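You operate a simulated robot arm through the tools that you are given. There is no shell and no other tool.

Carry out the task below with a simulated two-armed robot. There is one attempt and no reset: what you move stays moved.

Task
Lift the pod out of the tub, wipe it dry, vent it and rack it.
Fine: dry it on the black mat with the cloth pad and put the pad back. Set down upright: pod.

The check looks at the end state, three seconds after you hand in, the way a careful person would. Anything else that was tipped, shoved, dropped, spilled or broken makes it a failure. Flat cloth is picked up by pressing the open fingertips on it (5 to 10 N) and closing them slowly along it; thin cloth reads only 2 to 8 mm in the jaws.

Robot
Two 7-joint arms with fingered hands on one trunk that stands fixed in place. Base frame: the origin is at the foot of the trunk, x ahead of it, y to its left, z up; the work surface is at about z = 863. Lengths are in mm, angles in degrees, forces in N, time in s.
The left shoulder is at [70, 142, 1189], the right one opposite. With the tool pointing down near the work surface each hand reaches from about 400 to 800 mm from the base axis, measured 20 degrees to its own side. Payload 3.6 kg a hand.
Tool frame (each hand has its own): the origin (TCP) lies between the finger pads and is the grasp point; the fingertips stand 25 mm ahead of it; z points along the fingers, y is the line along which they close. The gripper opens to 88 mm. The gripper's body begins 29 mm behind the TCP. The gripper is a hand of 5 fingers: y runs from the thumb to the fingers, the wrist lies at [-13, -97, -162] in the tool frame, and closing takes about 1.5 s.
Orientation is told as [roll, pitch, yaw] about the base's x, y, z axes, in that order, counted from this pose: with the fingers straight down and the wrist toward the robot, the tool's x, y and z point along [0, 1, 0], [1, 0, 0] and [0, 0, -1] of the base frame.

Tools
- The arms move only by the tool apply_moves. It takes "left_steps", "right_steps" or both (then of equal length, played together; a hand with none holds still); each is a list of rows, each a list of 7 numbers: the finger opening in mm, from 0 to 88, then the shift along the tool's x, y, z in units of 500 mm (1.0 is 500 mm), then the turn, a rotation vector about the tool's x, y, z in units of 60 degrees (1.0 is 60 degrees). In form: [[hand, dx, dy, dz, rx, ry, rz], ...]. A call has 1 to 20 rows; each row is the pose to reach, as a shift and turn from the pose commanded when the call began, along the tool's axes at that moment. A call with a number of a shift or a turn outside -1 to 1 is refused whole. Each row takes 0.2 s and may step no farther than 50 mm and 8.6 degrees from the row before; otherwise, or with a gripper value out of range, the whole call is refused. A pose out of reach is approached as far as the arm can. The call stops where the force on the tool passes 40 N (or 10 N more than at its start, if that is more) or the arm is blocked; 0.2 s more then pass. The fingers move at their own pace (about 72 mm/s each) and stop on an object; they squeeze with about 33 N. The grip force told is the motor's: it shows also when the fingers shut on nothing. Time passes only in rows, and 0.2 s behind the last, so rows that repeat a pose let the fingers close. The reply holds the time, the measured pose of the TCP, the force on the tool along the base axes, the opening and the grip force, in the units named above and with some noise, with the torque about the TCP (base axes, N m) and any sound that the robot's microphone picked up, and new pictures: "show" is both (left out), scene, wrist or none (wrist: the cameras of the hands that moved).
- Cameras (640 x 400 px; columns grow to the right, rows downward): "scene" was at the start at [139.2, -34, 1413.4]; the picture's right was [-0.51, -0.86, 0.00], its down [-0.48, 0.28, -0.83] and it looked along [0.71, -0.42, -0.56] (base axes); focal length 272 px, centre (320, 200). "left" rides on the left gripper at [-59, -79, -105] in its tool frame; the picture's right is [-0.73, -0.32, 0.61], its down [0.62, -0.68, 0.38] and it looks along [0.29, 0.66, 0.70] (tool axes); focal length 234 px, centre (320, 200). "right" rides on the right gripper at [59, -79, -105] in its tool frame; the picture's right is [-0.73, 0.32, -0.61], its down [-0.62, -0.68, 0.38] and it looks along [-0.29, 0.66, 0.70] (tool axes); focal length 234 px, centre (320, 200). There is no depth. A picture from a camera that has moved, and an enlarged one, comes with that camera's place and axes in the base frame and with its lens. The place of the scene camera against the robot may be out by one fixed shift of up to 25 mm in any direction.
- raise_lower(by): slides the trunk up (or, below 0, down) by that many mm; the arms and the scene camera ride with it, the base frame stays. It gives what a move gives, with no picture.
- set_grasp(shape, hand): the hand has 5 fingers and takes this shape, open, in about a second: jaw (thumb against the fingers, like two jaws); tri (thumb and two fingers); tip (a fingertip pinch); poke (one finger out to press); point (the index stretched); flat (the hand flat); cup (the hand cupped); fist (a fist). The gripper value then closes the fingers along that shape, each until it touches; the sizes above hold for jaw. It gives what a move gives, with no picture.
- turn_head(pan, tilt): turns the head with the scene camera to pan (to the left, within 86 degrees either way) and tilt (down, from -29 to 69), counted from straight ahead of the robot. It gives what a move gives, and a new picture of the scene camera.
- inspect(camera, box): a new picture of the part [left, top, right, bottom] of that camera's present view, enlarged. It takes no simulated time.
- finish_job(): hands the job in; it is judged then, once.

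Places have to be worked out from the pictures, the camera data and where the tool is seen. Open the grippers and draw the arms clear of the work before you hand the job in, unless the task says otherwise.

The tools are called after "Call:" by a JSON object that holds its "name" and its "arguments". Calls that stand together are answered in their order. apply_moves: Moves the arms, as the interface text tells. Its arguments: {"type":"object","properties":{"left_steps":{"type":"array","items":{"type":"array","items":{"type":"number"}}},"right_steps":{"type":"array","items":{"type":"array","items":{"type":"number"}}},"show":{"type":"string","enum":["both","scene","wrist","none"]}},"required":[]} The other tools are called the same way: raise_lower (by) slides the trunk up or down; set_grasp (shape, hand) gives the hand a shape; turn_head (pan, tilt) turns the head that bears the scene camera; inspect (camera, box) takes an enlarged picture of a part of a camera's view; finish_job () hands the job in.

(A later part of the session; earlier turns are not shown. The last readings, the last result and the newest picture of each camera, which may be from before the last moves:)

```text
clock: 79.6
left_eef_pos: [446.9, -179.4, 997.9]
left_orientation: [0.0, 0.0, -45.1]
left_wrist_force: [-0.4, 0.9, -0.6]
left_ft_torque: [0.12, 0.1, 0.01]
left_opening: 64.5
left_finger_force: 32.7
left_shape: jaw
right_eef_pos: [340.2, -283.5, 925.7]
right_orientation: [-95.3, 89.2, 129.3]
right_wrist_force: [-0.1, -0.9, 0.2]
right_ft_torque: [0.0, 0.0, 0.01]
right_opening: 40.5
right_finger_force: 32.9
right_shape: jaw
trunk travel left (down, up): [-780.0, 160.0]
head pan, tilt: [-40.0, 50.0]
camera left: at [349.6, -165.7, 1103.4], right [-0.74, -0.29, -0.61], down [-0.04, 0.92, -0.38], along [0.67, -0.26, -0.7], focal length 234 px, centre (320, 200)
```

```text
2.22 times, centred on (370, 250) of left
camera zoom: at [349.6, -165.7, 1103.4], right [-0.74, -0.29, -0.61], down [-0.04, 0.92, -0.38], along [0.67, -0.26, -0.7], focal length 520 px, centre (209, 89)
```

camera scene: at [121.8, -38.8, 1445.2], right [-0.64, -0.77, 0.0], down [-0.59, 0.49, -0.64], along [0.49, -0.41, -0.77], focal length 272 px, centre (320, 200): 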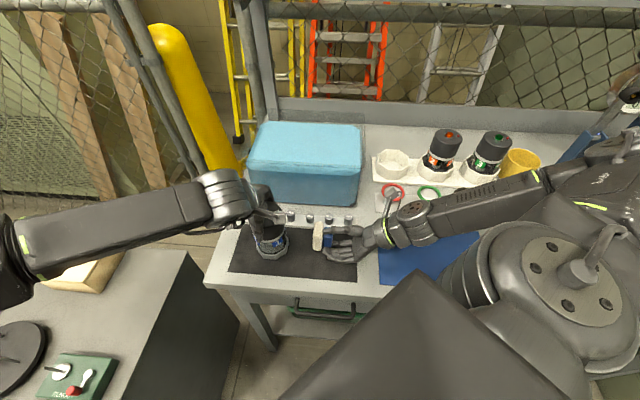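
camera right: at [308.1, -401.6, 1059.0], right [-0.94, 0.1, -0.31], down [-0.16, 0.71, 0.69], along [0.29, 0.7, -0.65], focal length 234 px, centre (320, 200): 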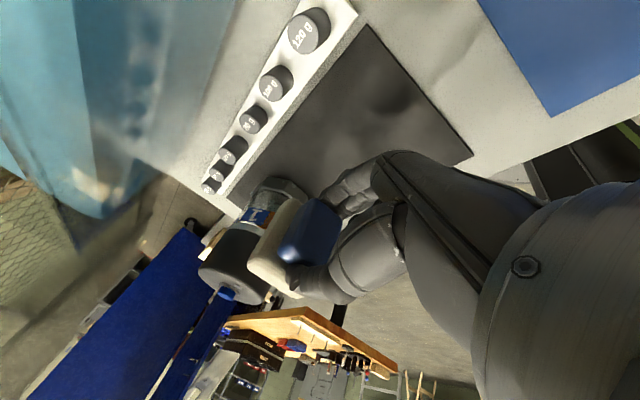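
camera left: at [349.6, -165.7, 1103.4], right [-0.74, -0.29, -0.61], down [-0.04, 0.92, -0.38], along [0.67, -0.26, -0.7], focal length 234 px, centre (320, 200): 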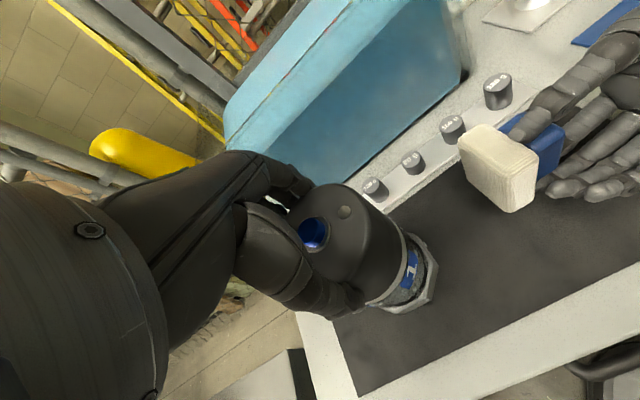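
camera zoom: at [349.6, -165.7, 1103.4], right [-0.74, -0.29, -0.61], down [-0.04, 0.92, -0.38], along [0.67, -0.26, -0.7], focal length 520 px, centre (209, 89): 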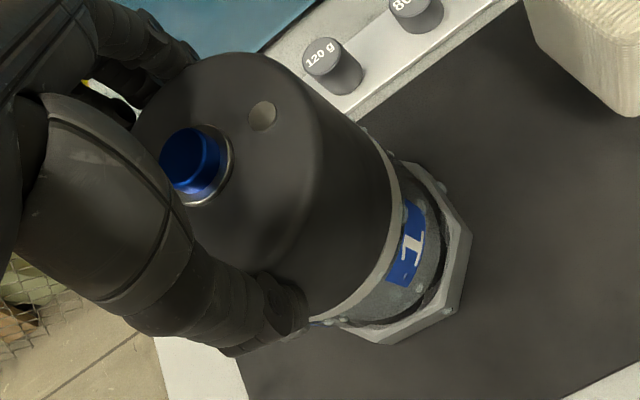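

Left grip is good (64.5 mm). I lift the pod 25 mm over the mat so the pad's height range covers foot and glass, and advance the pad to ~15 mm from it.

Call:
{"name": "apply_moves", "arguments": {"left_steps": [[50, 0, 0, -0.015, 0, 0, 0], [50, 0, 0, -0.03, 0, 0, 0], [50, 0, 0, -0.045, 0, 0, 0], [50, 0, 0, -0.05, 0, 0, 0], [50, 0, 0, -0.05, 0, 0, 0]], "right_steps": [[20, -0.004, 0, 0.03, 0, 0, 0], [20, -0.008, 0, 0.06, 0, 0, 0], [20, -0.012, 0, 0.09, 0, 0, 0], [20, -0.016, 0, 0.11, 0, 0, 0], [20, -0.016, 0, 0.11, 0, 0, 0]]}}

Call:
{"name": "inspect", "arguments": {"camera": "scene", "box": [220, 180, 380, 290]}}

Call:
{"name": "inspect", "arguments": {"camera": "left", "box": [280, 120, 520, 340]}}

```text
clock: 80.8
left_eef_pos: [445.8, -179.5, 1021.2]
left_orientation: [0.0, -0.1, -44.9]
left_wrist_force: [0.4, -0.4, -4.0]
left_ft_torque: [0.02, 0.03, -0.02]
left_opening: 64.5
left_finger_force: 32.7
left_shape: jaw
right_eef_pos: [376.2, -240.7, 927.1]
right_orientation: [-95.6, 89.2, 129.0]
right_wrist_force: [0.2, 0.4, -0.3]
right_ft_torque: [-0.01, 0.01, -0.01]
right_opening: 40.4
right_finger_force: 33.0
right_shape: jaw
right hand out of reach, approached as far as the arm can: row 1, 2
trunk travel left (down, up): [-780.0, 160.0]
head pan, tilt: [-40.0, 50.0]
camera scene: at [122.2, -39.1, 1445.1], right [-0.64, -0.77, 0.0], down [-0.59, 0.49, -0.64], along [0.49, -0.41, -0.77], focal length 272 px, centre (320, 200)
camera right: at [342.2, -357.8, 1004.6], right [-0.94, 0.1, -0.31], down [-0.16, 0.71, 0.69], along [0.29, 0.7, -0.65], focal length 234 px, centre (320, 200)
camera left: at [349.5, -166.1, 1127.6], right [-0.74, -0.29, -0.61], down [-0.04, 0.92, -0.38], along [0.67, -0.26, -0.7], focal length 234 px, centre (320, 200)
```

scene: 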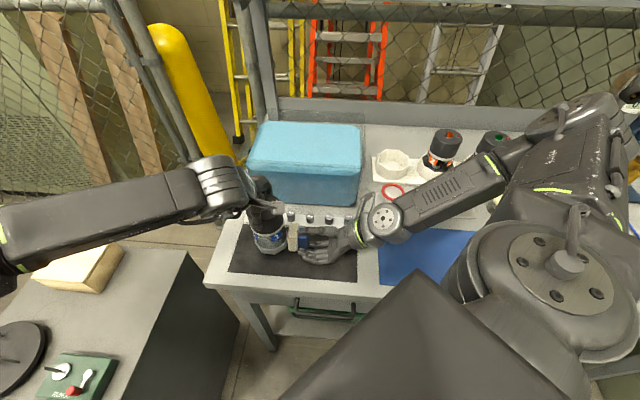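
right: 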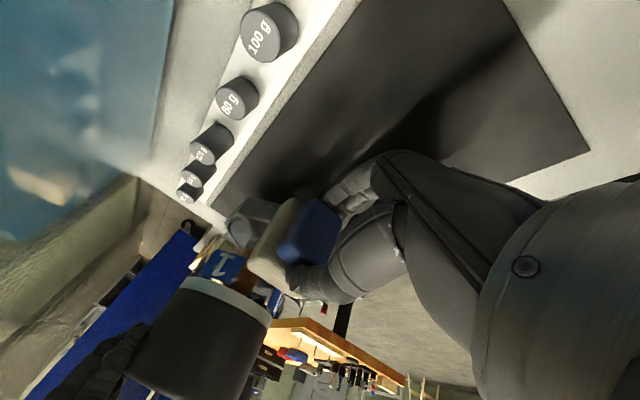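
left: 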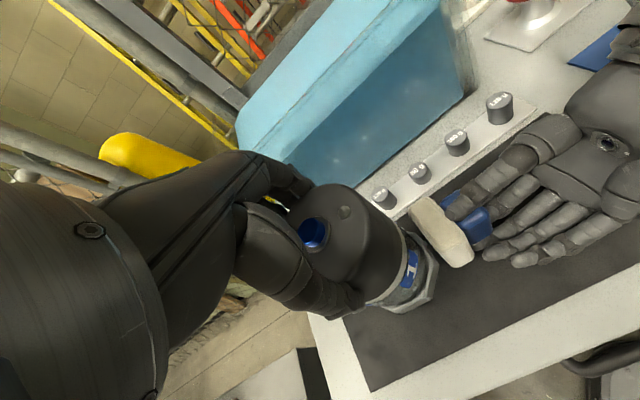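

```text
3.64 times, centred on (300, 235) of scene
camera zoom: at [122.2, -39.1, 1445.1], right [-0.64, -0.77, 0.0], down [-0.59, 0.49, -0.64], along [0.49, -0.41, -0.77], focal length 989 px, centre (393, 73)
```

zoom: 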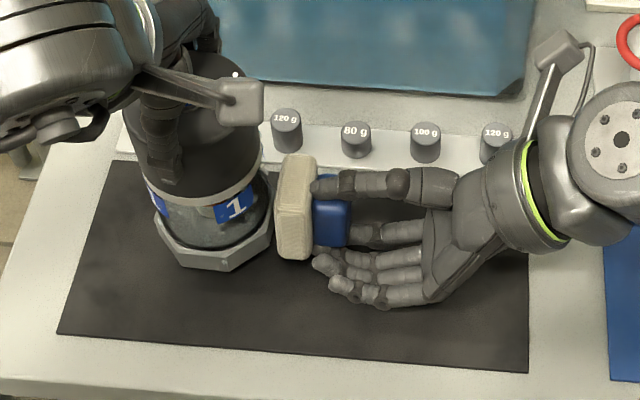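

```text
1.82 times, centred on (400, 230) of left
camera zoom: at [349.5, -166.1, 1127.6], right [-0.74, -0.29, -0.61], down [-0.04, 0.92, -0.38], along [0.67, -0.26, -0.7], focal length 426 px, centre (174, 146)
```

zoom: 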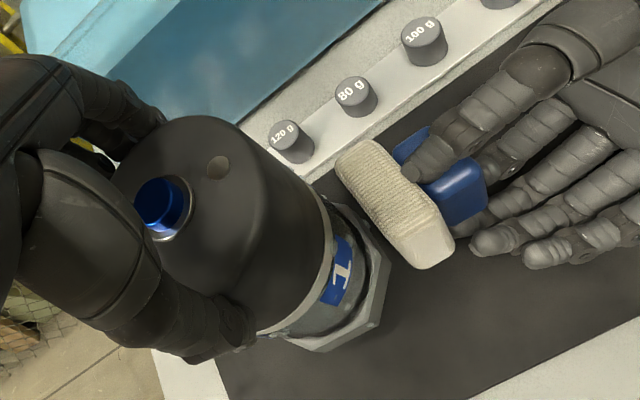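

The pad is about 10–15 mm from the pod. I advance in 2 mm steps to feel contact.

Call:
{"name": "apply_moves", "arguments": {"right_steps": [[20, 0, 0, 0.008, 0, 0, 0], [20, 0, 0, 0.014, 0, 0, 0], [20, 0, 0, 0.018, 0, 0, 0], [20, 0, 0, 0.022, 0, 0, 0], [20, 0, 0, 0.022, 0, 0, 0]], "show": "none"}}

```text
clock: 82.0
left_eef_pos: [447.3, -179.6, 1021.0]
left_orientation: [0.0, 0.0, -45.0]
left_wrist_force: [0.2, 1.5, -3.8]
left_ft_torque: [0.05, -0.06, 0.03]
left_opening: 64.5
left_finger_force: 32.5
left_shape: jaw
right_eef_pos: [384.2, -233.0, 926.6]
right_orientation: [-94.7, 89.2, 129.9]
right_wrist_force: [-0.3, -0.8, -0.5]
right_ft_torque: [-0.01, 0.04, -0.02]
right_opening: 40.3
right_finger_force: 32.5
right_shape: jaw
trunk travel left (down, up): [-780.0, 160.0]
head pan, tilt: [-40.0, 50.0]
```

Call:
{"name": "apply_moves", "arguments": {"right_steps": [[20, 0, 0, 0.003, 0, 0, 0], [20, 0, 0, 0.006, 0, 0, 0], [20, 0, 0, 0.006, 0, 0, 0]], "show": "none"}}

```text
clock: 82.8
left_eef_pos: [447.3, -179.4, 1020.9]
left_orientation: [0.1, 0.0, -44.9]
left_wrist_force: [1.2, 0.2, -3.6]
left_ft_torque: [0.07, -0.1, 0.03]
left_opening: 64.5
left_finger_force: 33.0
left_shape: jaw
right_eef_pos: [387.0, -230.8, 925.5]
right_orientation: [-93.5, 88.9, 130.9]
right_wrist_force: [-1.9, -1.2, -1.3]
right_ft_torque: [0.0, 0.06, -0.03]
right_opening: 40.6
right_finger_force: 33.5
right_shape: jaw
trunk travel left (down, up): [-780.0, 160.0]
head pan, tilt: [-40.0, 50.0]
```

Contact of ~2 N. I press 2 mm further and look at the pad against the pod.

Call:
{"name": "apply_moves", "arguments": {"right_steps": [[20, 0, 0, 0.003, 0, 0, 0], [20, 0, 0, 0.006, 0, 0, 0], [20, 0, 0, 0.006, 0, 0, 0]], "show": "both"}}

Call:
{"name": "inspect", "arguments": {"camera": "scene", "box": [240, 200, 320, 270]}}

Call:
{"name": "inspect", "arguments": {"camera": "right", "box": [160, 180, 340, 340]}}

```text
clock: 83.6
left_eef_pos: [446.3, -179.8, 1022.9]
left_orientation: [0.1, -0.1, -44.8]
left_wrist_force: [4.0, 2.7, -1.4]
left_ft_torque: [0.1, -0.17, 0.03]
left_opening: 64.4
left_finger_force: 32.9
left_shape: jaw
right_eef_pos: [386.9, -229.1, 925.1]
right_orientation: [-93.1, 89.1, 131.4]
right_wrist_force: [-3.8, -2.4, -4.2]
right_ft_torque: [0.01, -0.02, 0.04]
right_opening: 40.4
right_finger_force: 32.9
right_shape: jaw
trunk travel left (down, up): [-780.0, 160.0]
head pan, tilt: [-40.0, 50.0]
camera scene: at [122.4, -38.9, 1445.1], right [-0.64, -0.77, 0.0], down [-0.59, 0.49, -0.64], along [0.49, -0.41, -0.77], focal length 272 px, centre (320, 200)
camera right: at [354.5, -346.1, 1004.0], right [-0.94, 0.1, -0.31], down [-0.16, 0.71, 0.69], along [0.29, 0.7, -0.65], focal length 234 px, centre (320, 200)
```

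scene: 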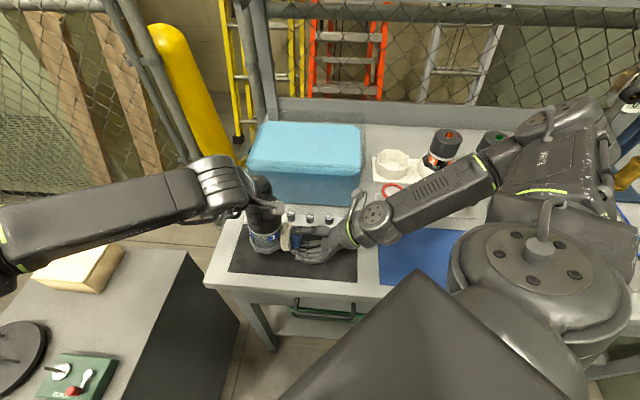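
right: 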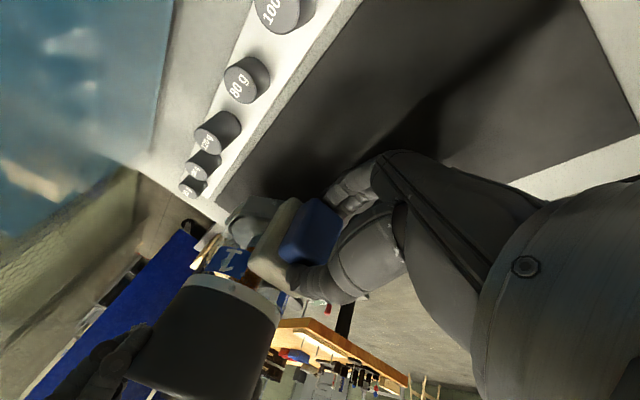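

```text
5.71 times, centred on (280, 235) of scene
camera zoom: at [122.4, -38.9, 1445.1], right [-0.64, -0.77, 0.0], down [-0.59, 0.49, -0.64], along [0.49, -0.41, -0.77], focal length 1554 px, centre (549, 0)
```

zoom: 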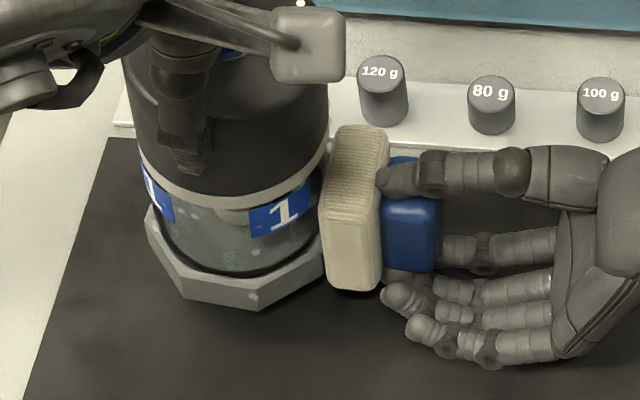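

```text
2.50 times, centred on (250, 260) of right
camera zoom: at [354.5, -346.1, 1004.0], right [-0.94, 0.1, -0.31], down [-0.16, 0.71, 0.69], along [0.29, 0.7, -0.65], focal length 585 px, centre (495, 50)
```

zoom: 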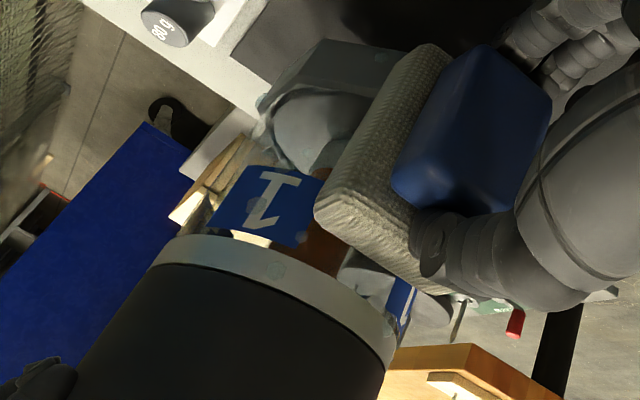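

Pad contacts the foot/glass side with ~5 N. I rotate the pod under the pad by +22° as a first stroke and watch forces.

Call:
{"name": "apply_moves", "arguments": {"left_steps": [[50, 0, 0, 0, 0, 0, -0.09], [50, 0, 0, 0, 0, 0, -0.18], [50, 0, 0, 0, 0, 0, -0.27], [50, 0, 0, 0, 0, 0, -0.36], [50, 0, 0, 0, 0, 0, -0.36]], "show": "scene"}}

Call:
{"name": "inspect", "arguments": {"camera": "scene", "box": [240, 200, 320, 270]}}

```text
clock: 84.8
left_eef_pos: [447.3, -179.1, 1021.7]
left_orientation: [-0.1, 0.0, -23.3]
left_wrist_force: [0.0, 1.4, -4.3]
left_ft_torque: [0.2, -0.06, -0.02]
left_opening: 64.4
left_finger_force: 33.0
left_shape: jaw
right_eef_pos: [388.3, -229.0, 925.9]
right_orientation: [-94.3, 89.2, 130.3]
right_wrist_force: [-0.8, -2.3, -0.4]
right_ft_torque: [-0.05, 0.01, -0.04]
right_opening: 40.6
right_finger_force: 33.3
right_shape: jaw
trunk travel left (down, up): [-780.0, 160.0]
head pan, tilt: [-40.0, 50.0]
camera scene: at [122.5, -38.7, 1445.1], right [-0.64, -0.77, 0.0], down [-0.59, 0.49, -0.64], along [0.49, -0.41, -0.77], focal length 272 px, centre (320, 200)
```

scene: 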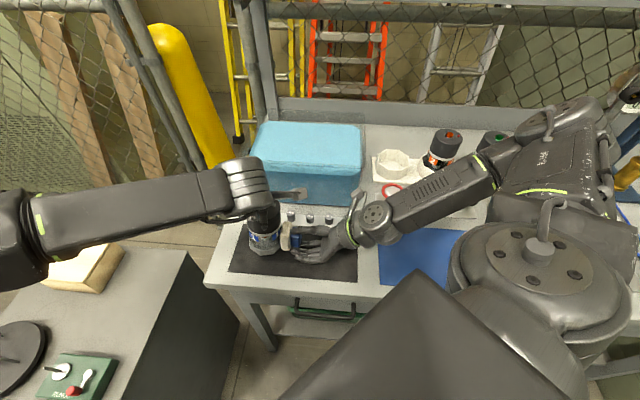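

```text
5.71 times, centred on (280, 235) of scene
camera zoom: at [122.5, -38.7, 1445.1], right [-0.64, -0.77, 0.0], down [-0.59, 0.49, -0.64], along [0.49, -0.41, -0.77], focal length 1554 px, centre (549, 0)
```

zoom: 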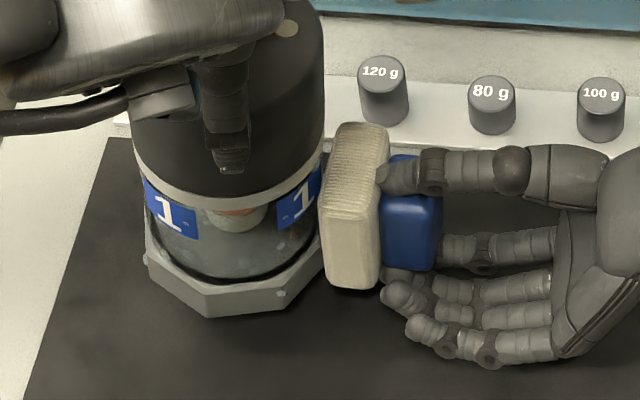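

Rotation under the pad works; the force dropped to ~2 N. I press 2 mm more and rotate another 45° in small steps.

Call:
{"name": "apply_moves", "arguments": {"left_steps": [[50, 0, 0, 0, 0, 0, 0], [50, 0, 0, 0, 0, 0, -0.1], [50, 0, 0, 0, 0, 0, -0.2], [50, 0, 0, 0, 0, 0, -0.3], [50, 0, 0, 0, 0, 0, -0.4], [50, 0, 0, 0, 0, 0, -0.5], [50, 0, 0, 0, 0, 0, -0.6], [50, 0, 0, 0, 0, 0, -0.7], [50, 0, 0, 0, 0, 0, -0.7]], "right_steps": [[20, 0, 0, 0.004, 0, 0, 0], [20, 0, 0, 0.004, 0, 0, 0], [20, 0, 0, 0.004, 0, 0, 0], [20, 0, 0, 0.004, 0, 0, 0], [20, 0, 0, 0.004, 0, 0, 0], [20, 0, 0, 0.004, 0, 0, 0], [20, 0, 0, 0.004, 0, 0, 0], [20, 0, 0, 0.004, 0, 0, 0], [20, 0, 0, 0.004, 0, 0, 0]], "show": "scene"}}

Call:
{"name": "inspect", "arguments": {"camera": "scene", "box": [240, 200, 320, 270]}}

```text
clock: 86.8
left_eef_pos: [447.3, -179.9, 1021.8]
left_orientation: [0.0, 0.0, 18.7]
left_wrist_force: [2.2, 4.9, -3.5]
left_ft_torque: [0.38, -0.23, -0.13]
left_opening: 64.7
left_finger_force: 33.1
left_shape: jaw
right_eef_pos: [389.1, -226.7, 926.2]
right_orientation: [-93.0, 89.1, 131.5]
right_wrist_force: [-3.0, -3.3, -1.3]
right_ft_torque: [-0.13, 0.06, 0.05]
right_opening: 40.6
right_finger_force: 32.8
right_shape: jaw
trunk travel left (down, up): [-780.0, 160.0]
head pan, tilt: [-40.0, 50.0]
camera scene: at [122.6, -38.6, 1445.1], right [-0.64, -0.77, 0.0], down [-0.59, 0.49, -0.64], along [0.49, -0.41, -0.77], focal length 272 px, centre (320, 200)
```

scene: 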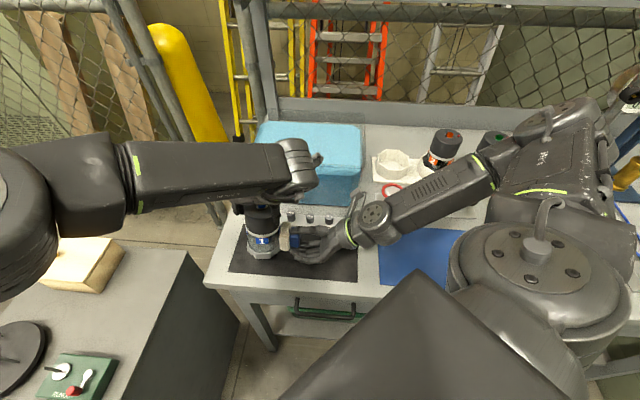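

```text
5.71 times, centred on (280, 235) of scene
camera zoom: at [122.6, -38.6, 1445.1], right [-0.64, -0.77, 0.0], down [-0.59, 0.49, -0.64], along [0.49, -0.41, -0.77], focal length 1554 px, centre (549, 0)
```

zoom: 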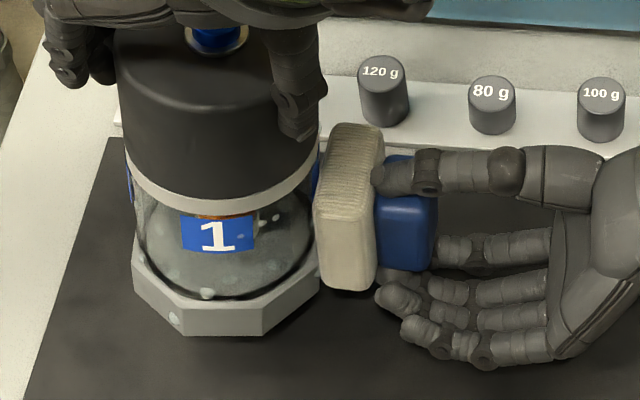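

Some foot beads now face the camera at left. I stroke back (−42°) under the pad to the earlier view to compare which beads disappeared.

Call:
{"name": "apply_moves", "arguments": {"left_steps": [[50, 0, 0, 0, 0, 0, 0.1], [50, 0, 0, 0, 0, 0, 0.2], [50, 0, 0, 0, 0, 0, 0.3], [50, 0, 0, 0, 0, 0, 0.4], [50, 0, 0, 0, 0, 0, 0.5], [50, 0, 0, 0, 0, 0, 0.6], [50, 0, 0, 0, 0, 0, 0.7], [50, 0, 0, 0, 0, 0, 0.7]], "show": "scene"}}

Call:
{"name": "inspect", "arguments": {"camera": "scene", "box": [240, 200, 320, 270]}}

```text
clock: 88.6
left_eef_pos: [447.9, -180.0, 1022.0]
left_orientation: [-0.1, 0.0, -23.4]
left_wrist_force: [1.9, 0.9, -4.1]
left_ft_torque: [0.13, -0.26, 0.02]
left_opening: 64.5
left_finger_force: 33.0
left_shape: jaw
right_eef_pos: [387.4, -228.0, 926.4]
right_orientation: [-95.9, 89.2, 128.5]
right_wrist_force: [-2.2, 0.3, -0.8]
right_ft_torque: [-0.01, 0.02, 0.03]
right_opening: 40.8
right_finger_force: 32.7
right_shape: jaw
trunk travel left (down, up): [-780.0, 160.0]
head pan, tilt: [-40.0, 50.0]
camera scene: at [122.3, -39.2, 1445.1], right [-0.64, -0.77, 0.0], down [-0.59, 0.49, -0.64], along [0.49, -0.41, -0.77], focal length 272 px, centre (320, 200)
```

scene: 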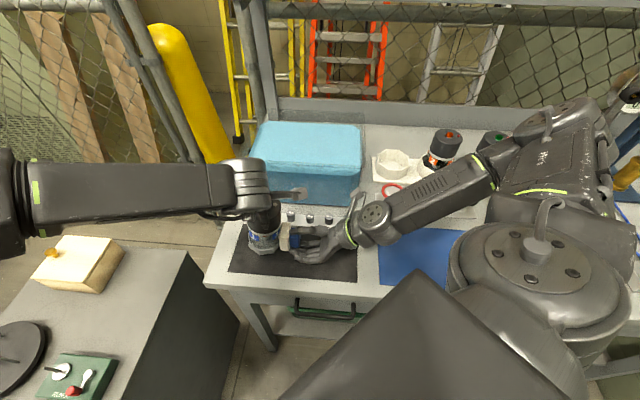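

```text
5.71 times, centred on (280, 235) of scene
camera zoom: at [122.3, -39.2, 1445.1], right [-0.64, -0.77, 0.0], down [-0.59, 0.49, -0.64], along [0.49, -0.41, -0.77], focal length 1554 px, centre (549, 0)
```

zoom: 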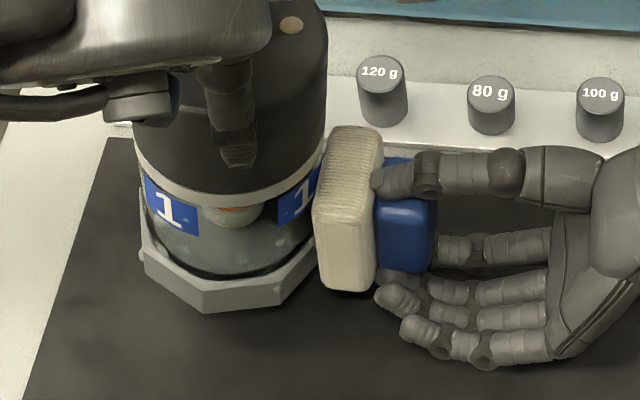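

Call:
{"name": "inspect", "arguments": {"camera": "scene", "box": [254, 224, 300, 258]}}

Call:
{"name": "inspect", "arguments": {"camera": "left", "box": [330, 180, 470, 320]}}

Call:
{"name": "inspect", "arguments": {"camera": "right", "box": [140, 160, 340, 340]}}

```text
11.76 times, centred on (277, 241) of scene
camera zoom: at [122.3, -39.2, 1445.1], right [-0.64, -0.77, 0.0], down [-0.59, 0.49, -0.64], along [0.49, -0.41, -0.77], focal length 3200 px, centre (826, -282)
```

zoom: 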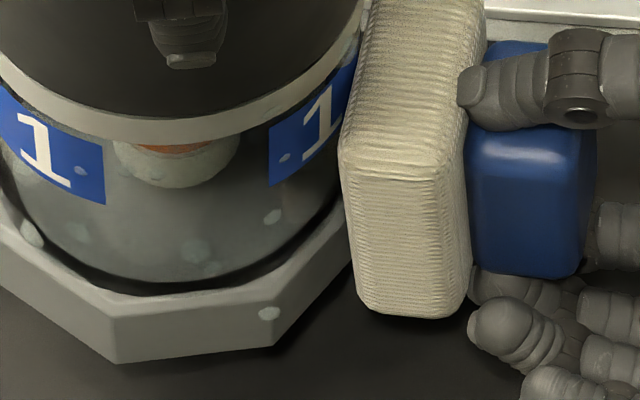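

```text
2.86 times, centred on (400, 250) of left
camera zoom: at [351.5, -202.7, 1128.0], right [-0.59, -0.54, -0.61], down [-0.38, 0.84, -0.38], along [0.72, 0.0, -0.7], focal length 669 px, centre (91, 57)
```

zoom: 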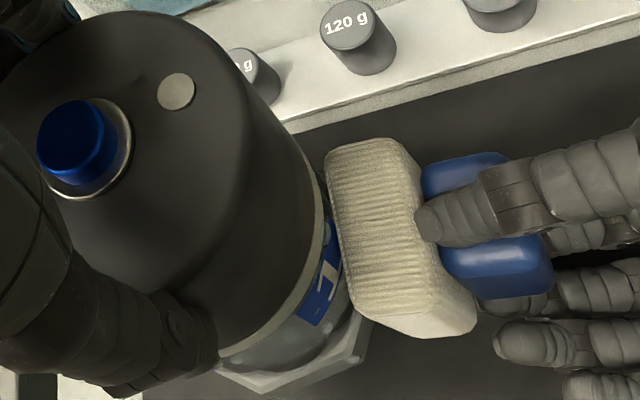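

```text
2.22 times, centred on (240, 250) of right
camera zoom: at [355.5, -344.4, 1004.2], right [-0.94, 0.1, -0.31], down [-0.16, 0.71, 0.69], along [0.29, 0.7, -0.65], focal length 520 px, centre (498, 89)
```

zoom: 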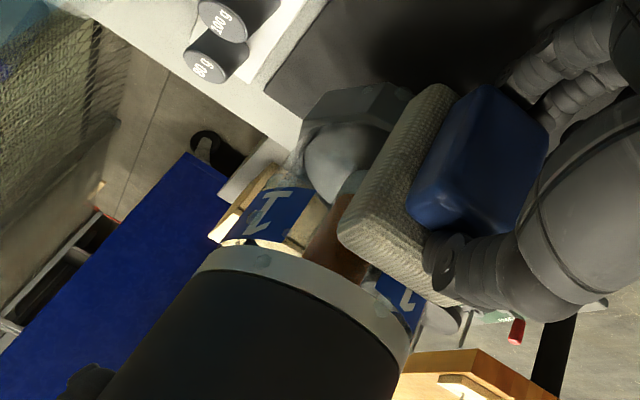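

Beads are still there: the wider foot is holding the pad off the glass. With the pod standing on the mat, the pad (z≈896–956) would instead bear on cap band and glass above the foot. I back the pad off and set the pod back down on the mat, still held.

Call:
{"name": "apply_moves", "arguments": {"left_steps": [[50, 0, 0, 0, 0, 0, 0], [50, 0, 0, 0, 0, 0, 0], [50, 0, 0, 0.015, 0, 0, 0], [50, 0, 0, 0.03, 0, 0, 0], [50, 0, 0, 0.042, 0, 0, 0], [50, 0, 0, 0.048, 0, 0, 0], [50, 0, 0, 0.052, 0, 0, 0], [50, 0, 0, 0.052, 0, 0, 0]], "right_steps": [[20, 0, 0, -0.02, 0, 0, 0], [20, 0, 0, -0.04, 0, 0, 0], [20, 0, 0, -0.04, 0, 0, 0], [20, 0, 0, -0.04, 0, 0, 0], [20, 0, 0, -0.04, 0, 0, 0], [20, 0, 0, -0.04, 0, 0, 0], [20, 0, 0, -0.04, 0, 0, 0], [20, 0, 0, -0.04, 0, 0, 0]], "show": "scene"}}

Call:
{"name": "inspect", "arguments": {"camera": "scene", "box": [240, 200, 320, 270]}}

```text
clock: 90.4
left_eef_pos: [448.4, -178.1, 996.9]
left_orientation: [0.0, -0.2, -23.3]
left_wrist_force: [6.3, 3.1, 14.3]
left_ft_torque: [-0.02, -0.22, 0.06]
left_opening: 64.4
left_finger_force: 33.3
left_shape: jaw
right_eef_pos: [374.3, -238.5, 928.6]
right_orientation: [-93.7, 89.3, 130.8]
right_wrist_force: [-0.1, -0.1, -0.5]
right_ft_torque: [-0.01, 0.01, 0.0]
right_opening: 40.9
right_finger_force: 32.7
right_shape: jaw
trunk travel left (down, up): [-780.0, 160.0]
head pan, tilt: [-40.0, 50.0]
camera scene: at [121.4, -37.1, 1445.5], right [-0.64, -0.77, 0.0], down [-0.59, 0.49, -0.64], along [0.49, -0.41, -0.77], focal length 272 px, centre (320, 200)
```

scene: 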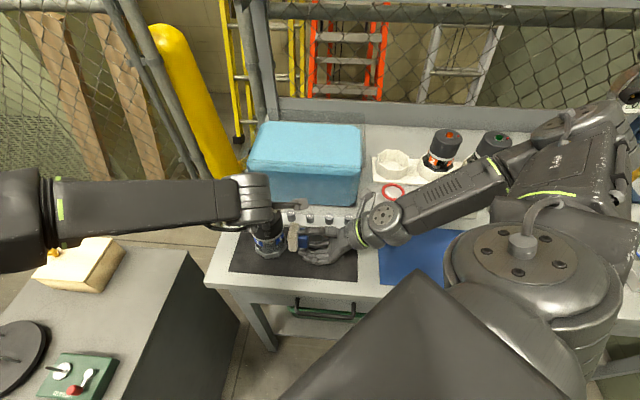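

```text
5.71 times, centred on (280, 235) of scene
camera zoom: at [121.4, -37.1, 1445.5], right [-0.64, -0.77, 0.0], down [-0.59, 0.49, -0.64], along [0.49, -0.41, -0.77], focal length 1554 px, centre (549, 0)
```

zoom: 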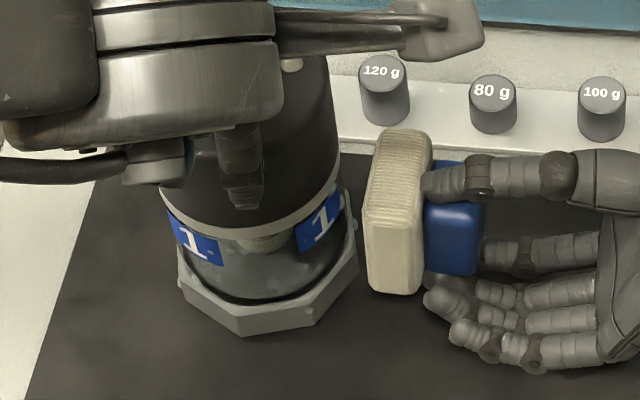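

The pod is on the mat (pressing 14 N; I ease up 1 mm). I advance the pad against cap band and glass, also trying to lower it 8 mm.

Call:
{"name": "apply_moves", "arguments": {"left_steps": [[50, 0, 0, -0.002, 0, 0, 0], [50, 0, 0, -0.002, 0, 0, 0], [50, 0, 0, -0.002, 0, 0, 0], [50, 0, 0, -0.002, 0, 0, 0], [50, 0, 0, -0.002, 0, 0, 0], [50, 0, 0, -0.002, 0, 0, 0]], "right_steps": [[20, 0, 0.008, 0, 0, 0, 0], [20, 0, 0.016, 0.014, 0, 0, 0], [20, 0, 0.016, 0.028, 0, 0, 0], [20, 0, 0.016, 0.034, 0, 0, 0], [20, 0, 0.016, 0.04, 0, 0, 0], [20, 0, 0.016, 0.04, 0, 0, 0]], "show": "scene"}}

Call:
{"name": "inspect", "arguments": {"camera": "scene", "box": [240, 200, 320, 270]}}

Call:
{"name": "inspect", "arguments": {"camera": "right", "box": [120, 160, 320, 340]}}

```text
clock: 91.8
left_eef_pos: [445.2, -179.7, 997.7]
left_orientation: [0.2, -0.1, -23.2]
left_wrist_force: [11.4, 7.0, 7.1]
left_ft_torque: [-0.01, -0.5, 0.2]
left_opening: 64.5
left_finger_force: 32.6
left_shape: jaw
right_eef_pos: [387.1, -229.1, 918.7]
right_orientation: [-96.9, 89.2, 127.5]
right_wrist_force: [-19.2, -13.9, 3.2]
right_ft_torque: [-0.01, 0.08, -0.08]
right_opening: 40.3
right_finger_force: 32.9
right_shape: jaw
trunk travel left (down, up): [-780.0, 160.0]
head pan, tilt: [-40.0, 50.0]
camera scene: at [118.6, -39.7, 1445.4], right [-0.64, -0.77, 0.0], down [-0.59, 0.49, -0.64], along [0.49, -0.41, -0.77], focal length 272 px, centre (320, 200)
```

scene: 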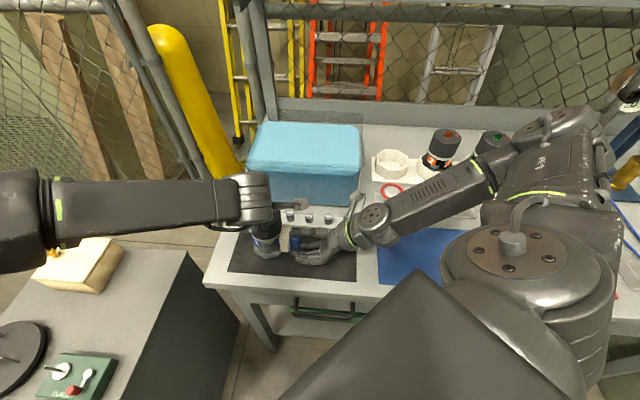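

```text
5.71 times, centred on (280, 235) of scene
camera zoom: at [118.6, -39.7, 1445.4], right [-0.64, -0.77, 0.0], down [-0.59, 0.49, -0.64], along [0.49, -0.41, -0.77], focal length 1554 px, centre (549, 0)
```

zoom: 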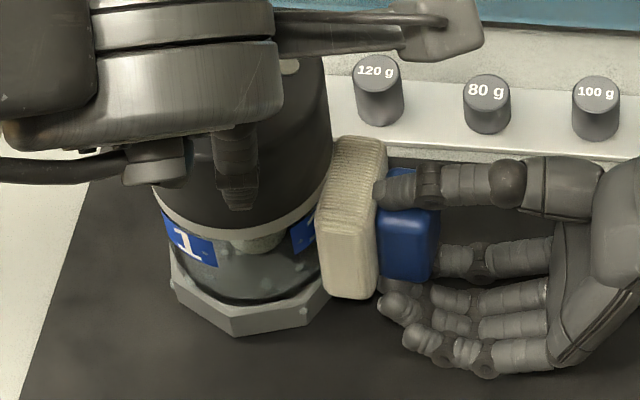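

```text
2.22 times, centred on (220, 250) of right
camera zoom: at [353.1, -345.5, 997.1], right [-0.94, 0.1, -0.31], down [-0.16, 0.71, 0.69], along [0.29, 0.7, -0.65], focal length 520 px, centre (542, 89)
```

zoom: 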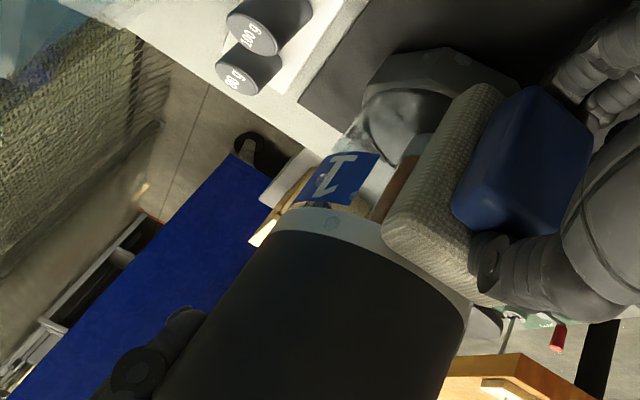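

Now the pad bears on the band and glass with ~23 N. I ease 1 mm and stroke by rotating the pod +42° under it.

Call:
{"name": "apply_moves", "arguments": {"left_steps": [[50, 0, 0, -0.001, 0, 0, 0], [50, 0, 0, -0.001, 0, 0, -0.1], [50, 0, 0, -0.001, 0, 0, -0.2], [50, 0, 0, -0.001, 0, 0, -0.3], [50, 0, 0, -0.001, 0, 0, -0.4], [50, 0, 0, -0.001, 0, 0, -0.5], [50, 0, 0, -0.001, 0, 0, -0.6], [50, 0, 0, -0.001, 0, 0, -0.7], [50, 0, 0, -0.001, 0, 0, -0.7]], "right_steps": [[20, 0, 0, -0.002, 0, 0, 0], [20, 0, 0, -0.003, 0, 0, 0], [20, 0, 0, -0.003, 0, 0, 0], [20, 0, 0, -0.003, 0, 0, 0], [20, 0, 0, -0.003, 0, 0, 0], [20, 0, 0, -0.003, 0, 0, 0], [20, 0, 0, -0.003, 0, 0, 0], [20, 0, 0, -0.003, 0, 0, 0], [20, 0, 0, -0.003, 0, 0, 0]], "show": "scene"}}

Call:
{"name": "inspect", "arguments": {"camera": "scene", "box": [246, 210, 304, 262]}}

```text
clock: 93.8
left_eef_pos: [445.3, -179.9, 997.4]
left_orientation: [0.1, -0.1, 18.8]
left_wrist_force: [1.7, 4.6, -1.2]
left_ft_torque: [0.1, -0.31, -0.35]
left_opening: 64.4
left_finger_force: 33.3
left_shape: jaw
right_eef_pos: [388.3, -229.2, 917.8]
right_orientation: [-100.8, 89.2, 123.6]
right_wrist_force: [-4.8, -10.3, 6.6]
right_ft_torque: [-0.11, -0.04, -0.14]
right_opening: 40.3
right_finger_force: 33.2
right_shape: jaw
trunk travel left (down, up): [-780.0, 160.0]
head pan, tilt: [-40.0, 50.0]
camera scene: at [120.3, -39.0, 1445.3], right [-0.64, -0.77, 0.0], down [-0.59, 0.49, -0.64], along [0.49, -0.41, -0.77], focal length 272 px, centre (320, 200)
```

scene: 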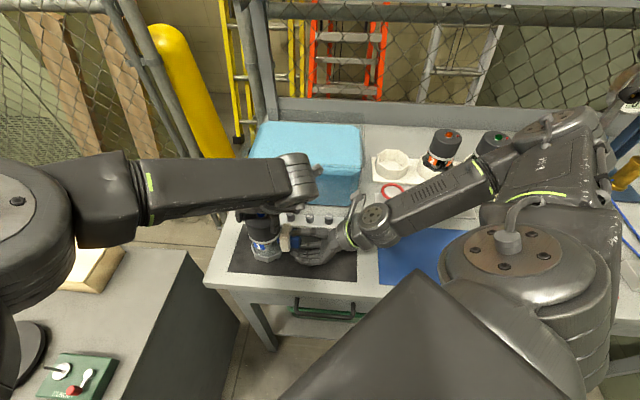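

```text
7.69 times, centred on (275, 236) of scene
camera zoom: at [120.3, -39.0, 1445.3], right [-0.64, -0.77, 0.0], down [-0.59, 0.49, -0.64], along [0.49, -0.41, -0.77], focal length 2092 px, centre (666, -77)
```

zoom: 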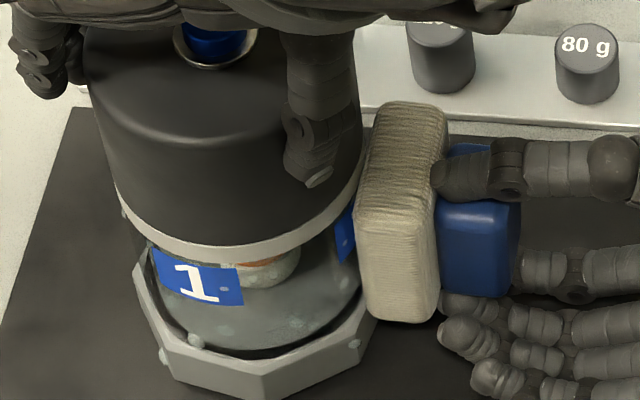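

The pod slipped a little in the grip but it is turning against the pad. I stroke back −60° and inspect the wiped side.

Call:
{"name": "apply_moves", "arguments": {"left_steps": [[50, 0, 0, 0, 0, 0, 0.1], [50, 0, 0, 0, 0, 0, 0.2], [50, 0, 0, 0, 0, 0, 0.3], [50, 0, 0, 0, 0, 0, 0.4], [50, 0, 0, 0, 0, 0, 0.5], [50, 0, 0, 0, 0, 0, 0.6], [50, 0, 0, 0, 0, 0, 0.7], [50, 0, 0, 0, 0, 0, 0.8], [50, 0, 0, 0, 0, 0, 0.9], [50, 0, 0, 0, 0, 0, 1.0], [50, 0, 0, 0, 0, 0, 1.0]], "show": "scene"}}

Call:
{"name": "inspect", "arguments": {"camera": "scene", "box": [246, 210, 304, 262]}}

Call:
{"name": "inspect", "arguments": {"camera": "left", "box": [330, 180, 470, 320]}}

```text
clock: 96.2
left_eef_pos: [446.6, -180.7, 998.3]
left_orientation: [-0.1, -0.2, -41.3]
left_wrist_force: [20.1, 5.9, 15.4]
left_ft_torque: [-0.33, -1.0, 0.45]
left_opening: 63.7
left_finger_force: 33.2
left_shape: jaw
right_eef_pos: [387.8, -228.8, 919.1]
right_orientation: [-94.1, 89.2, 130.5]
right_wrist_force: [-16.9, -7.6, -1.3]
right_ft_torque: [0.38, -0.24, 0.07]
right_opening: 40.8
right_finger_force: 32.6
right_shape: jaw
trunk travel left (down, up): [-780.0, 160.0]
head pan, tilt: [-40.0, 50.0]
camera scene: at [120.7, -38.3, 1445.3], right [-0.64, -0.77, 0.0], down [-0.59, 0.49, -0.64], along [0.49, -0.41, -0.77], focal length 272 px, centre (320, 200)
```

scene: 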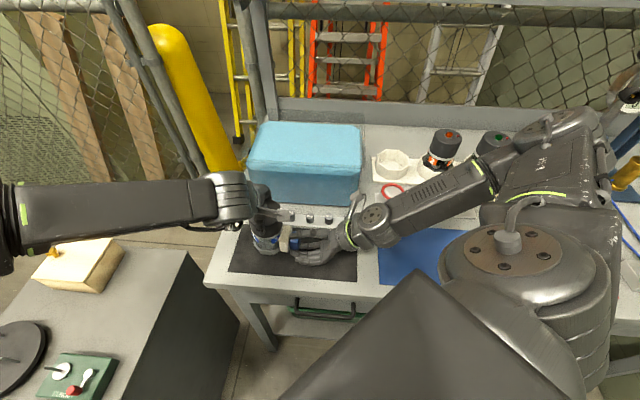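

```text
7.69 times, centred on (275, 236) of scene
camera zoom: at [120.7, -38.3, 1445.3], right [-0.64, -0.77, 0.0], down [-0.59, 0.49, -0.64], along [0.49, -0.41, -0.77], focal length 2092 px, centre (666, -77)
```

zoom: 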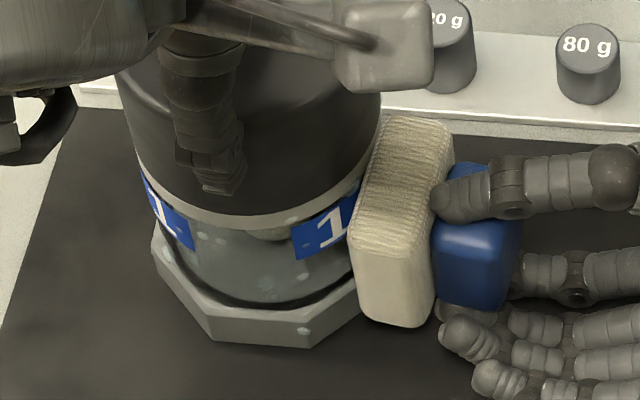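

```text
2.86 times, centred on (400, 250) of left
camera zoom: at [348.9, -171.1, 1104.3], right [-0.72, -0.33, -0.61], down [-0.1, 0.92, -0.38], along [0.69, -0.22, -0.69], focal length 669 px, centre (91, 57)
```

zoom: 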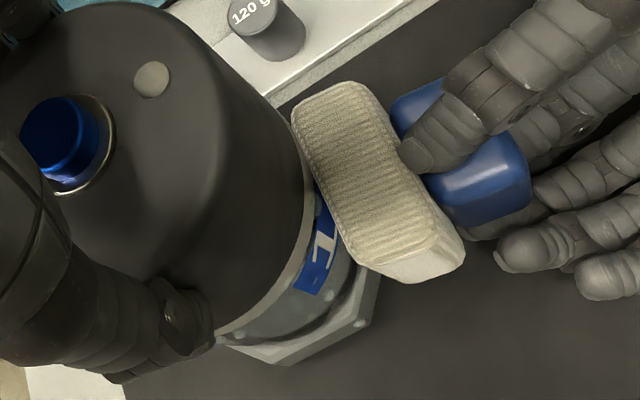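

I back the pad off 25 mm to inspect the side it was pressing on.

Call:
{"name": "apply_moves", "arguments": {"right_steps": [[20, 0, 0, -0.02, 0, 0, 0], [20, 0, 0, -0.05, 0, 0, 0], [20, 0, 0, -0.08, 0, 0, 0], [20, 0, 0, -0.1, 0, 0, 0], [20, 0, 0, -0.1, 0, 0, 0]], "show": "both"}}

Call:
{"name": "inspect", "arguments": {"camera": "scene", "box": [246, 215, 294, 262]}}

Call:
{"name": "inspect", "arguments": {"camera": "left", "box": [350, 210, 450, 310]}}

Call:
{"name": "inspect", "arguments": {"camera": "right", "box": [130, 160, 330, 340]}}

```text
clock: 97.4
left_eef_pos: [446.3, -179.1, 997.6]
left_orientation: [-0.1, 0.0, -41.3]
left_wrist_force: [10.8, -0.1, 22.5]
left_ft_torque: [-0.42, -0.95, 0.28]
left_opening: 63.6
left_finger_force: 32.7
left_shape: jaw
right_eef_pos: [352.2, -263.0, 918.7]
right_orientation: [-93.4, 89.2, 131.2]
right_wrist_force: [0.1, -0.7, 0.3]
right_ft_torque: [0.01, 0.0, 0.03]
right_opening: 40.7
right_finger_force: 32.5
right_shape: jaw
trunk travel left (down, up): [-780.0, 160.0]
head pan, tilt: [-40.0, 50.0]
camera scene: at [121.7, -37.3, 1445.3], right [-0.64, -0.77, 0.0], down [-0.59, 0.49, -0.64], along [0.49, -0.41, -0.77], focal length 272 px, centre (320, 200)
camera right: at [319.1, -380.1, 996.6], right [-0.94, 0.1, -0.31], down [-0.16, 0.71, 0.69], along [0.29, 0.7, -0.65], focal length 234 px, centre (320, 200)
```

scene: 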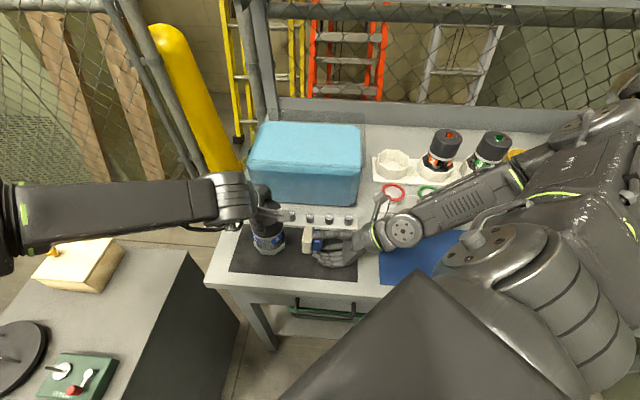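
right: 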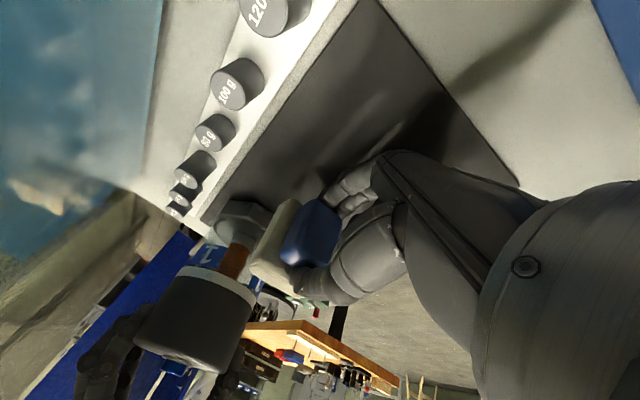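

```text
8.51 times, centred on (270, 238) of scene
camera zoom: at [121.7, -37.3, 1445.3], right [-0.64, -0.77, 0.0], down [-0.59, 0.49, -0.64], along [0.49, -0.41, -0.77], focal length 2315 px, centre (746, -128)
```

zoom: 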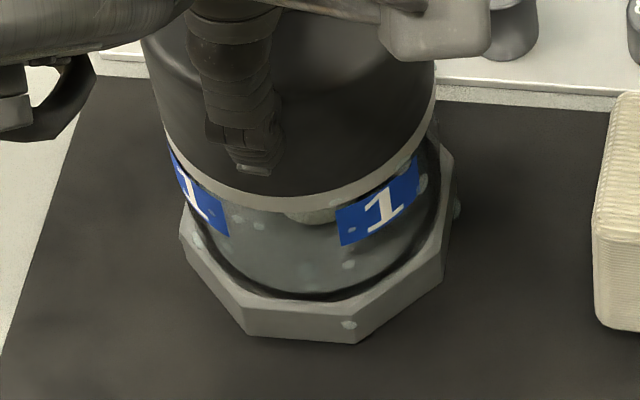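

```text
4.00 times, centred on (400, 260) of left
camera zoom: at [349.4, -170.5, 1104.0], right [-0.72, -0.33, -0.61], down [-0.1, 0.92, -0.38], along [0.69, -0.22, -0.69], focal length 937 px, centre (0, -40)
```

zoom: 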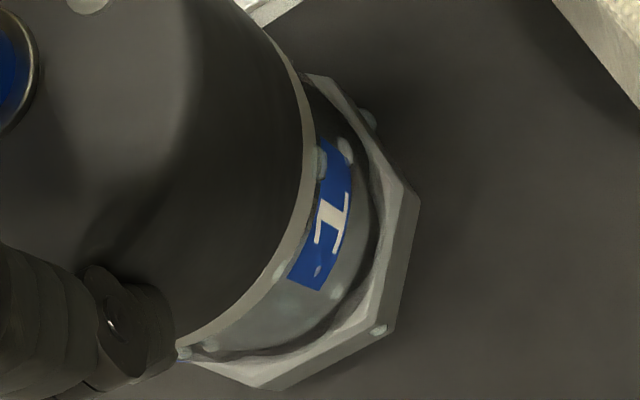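

```text
2.22 times, centred on (230, 250) of right
camera zoom: at [319.1, -380.1, 996.6], right [-0.94, 0.1, -0.31], down [-0.16, 0.71, 0.69], along [0.29, 0.7, -0.65], focal length 520 px, centre (520, 89)
```

zoom: 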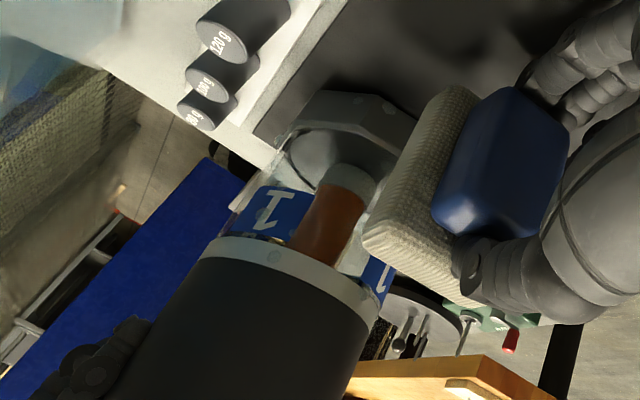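

Beads remain near the contact region, so I need a decisive test: lift the pod 45 mm so the foot and glass lie fully within the pad's height, turn a bead-bearing flat to face the pad, and rub it with moving pad strokes.

Call:
{"name": "apply_moves", "arguments": {"left_steps": [[50, 0, 0, -0.03, 0, 0, 0], [50, 0, 0, -0.06, 0, 0, 0], [50, 0, 0, -0.09, 0, 0, -0.1], [50, 0, 0, -0.09, 0, 0, -0.2], [50, 0, 0, -0.09, 0, 0, -0.3], [50, 0, 0, -0.09, 0, 0, -0.4], [50, 0, 0, -0.09, 0, 0, -0.5], [50, 0, 0, -0.09, 0, 0, -0.6], [50, 0, 0, -0.09, 0, 0, -0.7], [50, 0, 0, -0.09, 0, 0, -0.8], [50, 0, 0, -0.09, 0, 0, -0.88], [50, 0, 0, -0.09, 0, 0, -0.88]], "show": "both"}}

Call:
{"name": "inspect", "arguments": {"camera": "scene", "box": [235, 190, 325, 260]}}

Call:
{"name": "inspect", "arguments": {"camera": "left", "box": [330, 160, 530, 320]}}

Call:
{"name": "inspect", "arguments": {"camera": "right", "box": [130, 160, 330, 340]}}

```text
clock: 100.0
left_eef_pos: [447.2, -179.4, 1043.4]
left_orientation: [0.0, 0.1, 11.5]
left_wrist_force: [0.2, 0.3, -4.0]
left_ft_torque: [-0.02, 0.07, 0.01]
left_opening: 63.1
left_finger_force: 33.0
left_shape: jaw
right_eef_pos: [351.9, -263.0, 918.1]
right_orientation: [-94.0, 89.2, 130.5]
right_wrist_force: [0.1, -0.2, -0.8]
right_ft_torque: [0.0, 0.0, 0.03]
right_opening: 40.6
right_finger_force: 32.7
right_shape: jaw
trunk travel left (down, up): [-780.0, 160.0]
head pan, tilt: [-40.0, 50.0]
camera scene: at [122.5, -38.7, 1445.1], right [-0.64, -0.77, 0.0], down [-0.59, 0.49, -0.64], along [0.49, -0.41, -0.77], focal length 272 px, centre (320, 200)
camera left: at [381.3, -253.0, 1148.7], right [-0.17, -0.78, -0.61], down [-0.79, 0.48, -0.38], along [0.59, 0.41, -0.7], focal length 234 px, centre (320, 200)
```

scene: 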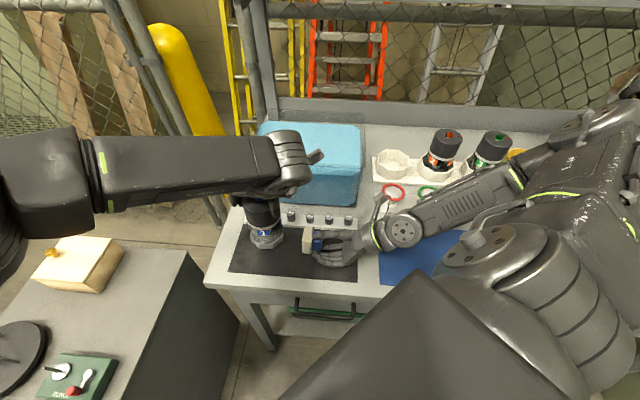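
left: 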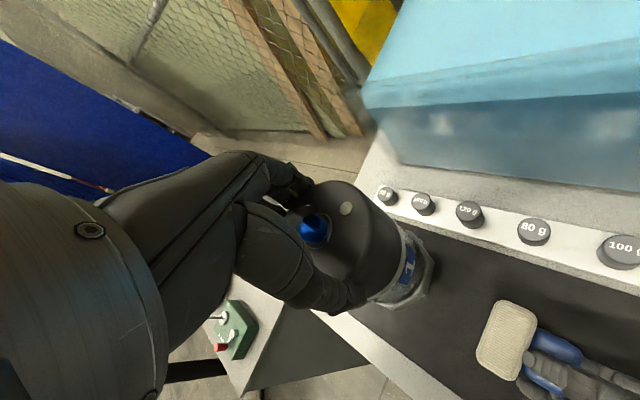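

```text
5.71 times, centred on (280, 225) of scene
camera zoom: at [122.5, -38.7, 1445.1], right [-0.64, -0.77, 0.0], down [-0.59, 0.49, -0.64], along [0.49, -0.41, -0.77], focal length 1554 px, centre (549, 57)
```

zoom: 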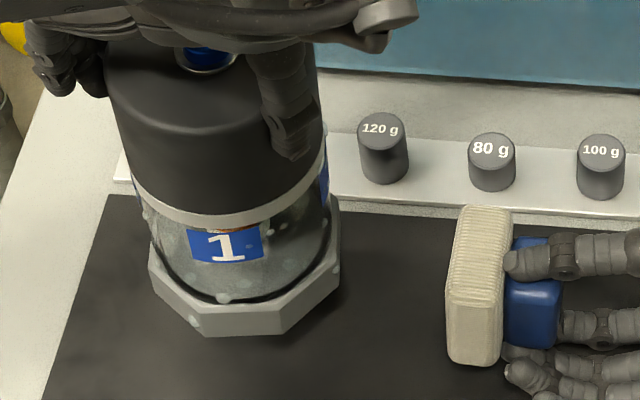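

```text
2.50 times, centred on (430, 240) of left
camera zoom: at [381.3, -253.0, 1148.7], right [-0.17, -0.78, -0.61], down [-0.79, 0.48, -0.38], along [0.59, 0.41, -0.7], focal length 585 px, centre (45, 100)
```

zoom: 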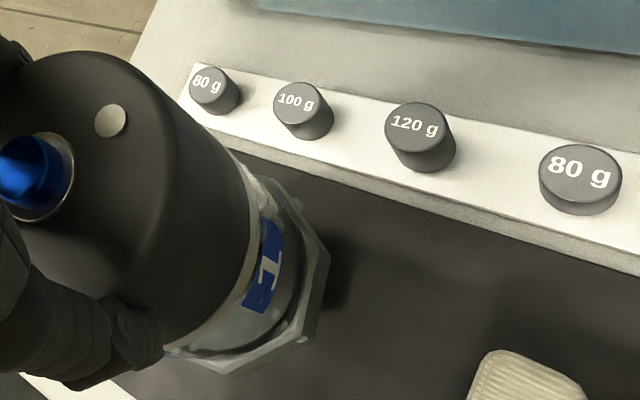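

```text
2.22 times, centred on (230, 250) of right
camera zoom: at [319.6, -380.9, 995.9], right [-0.94, 0.1, -0.31], down [-0.16, 0.71, 0.69], along [0.29, 0.7, -0.65], focal length 520 px, centre (520, 89)
```

zoom: 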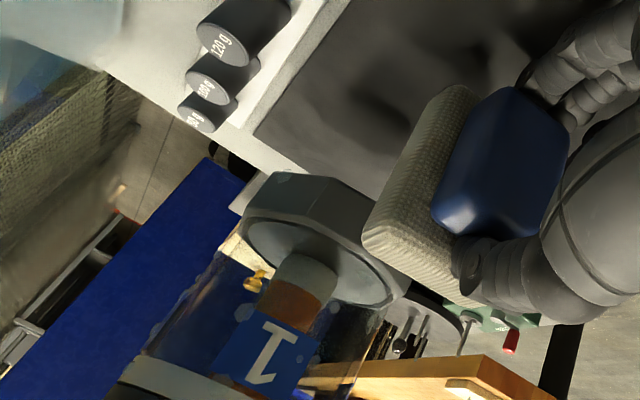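

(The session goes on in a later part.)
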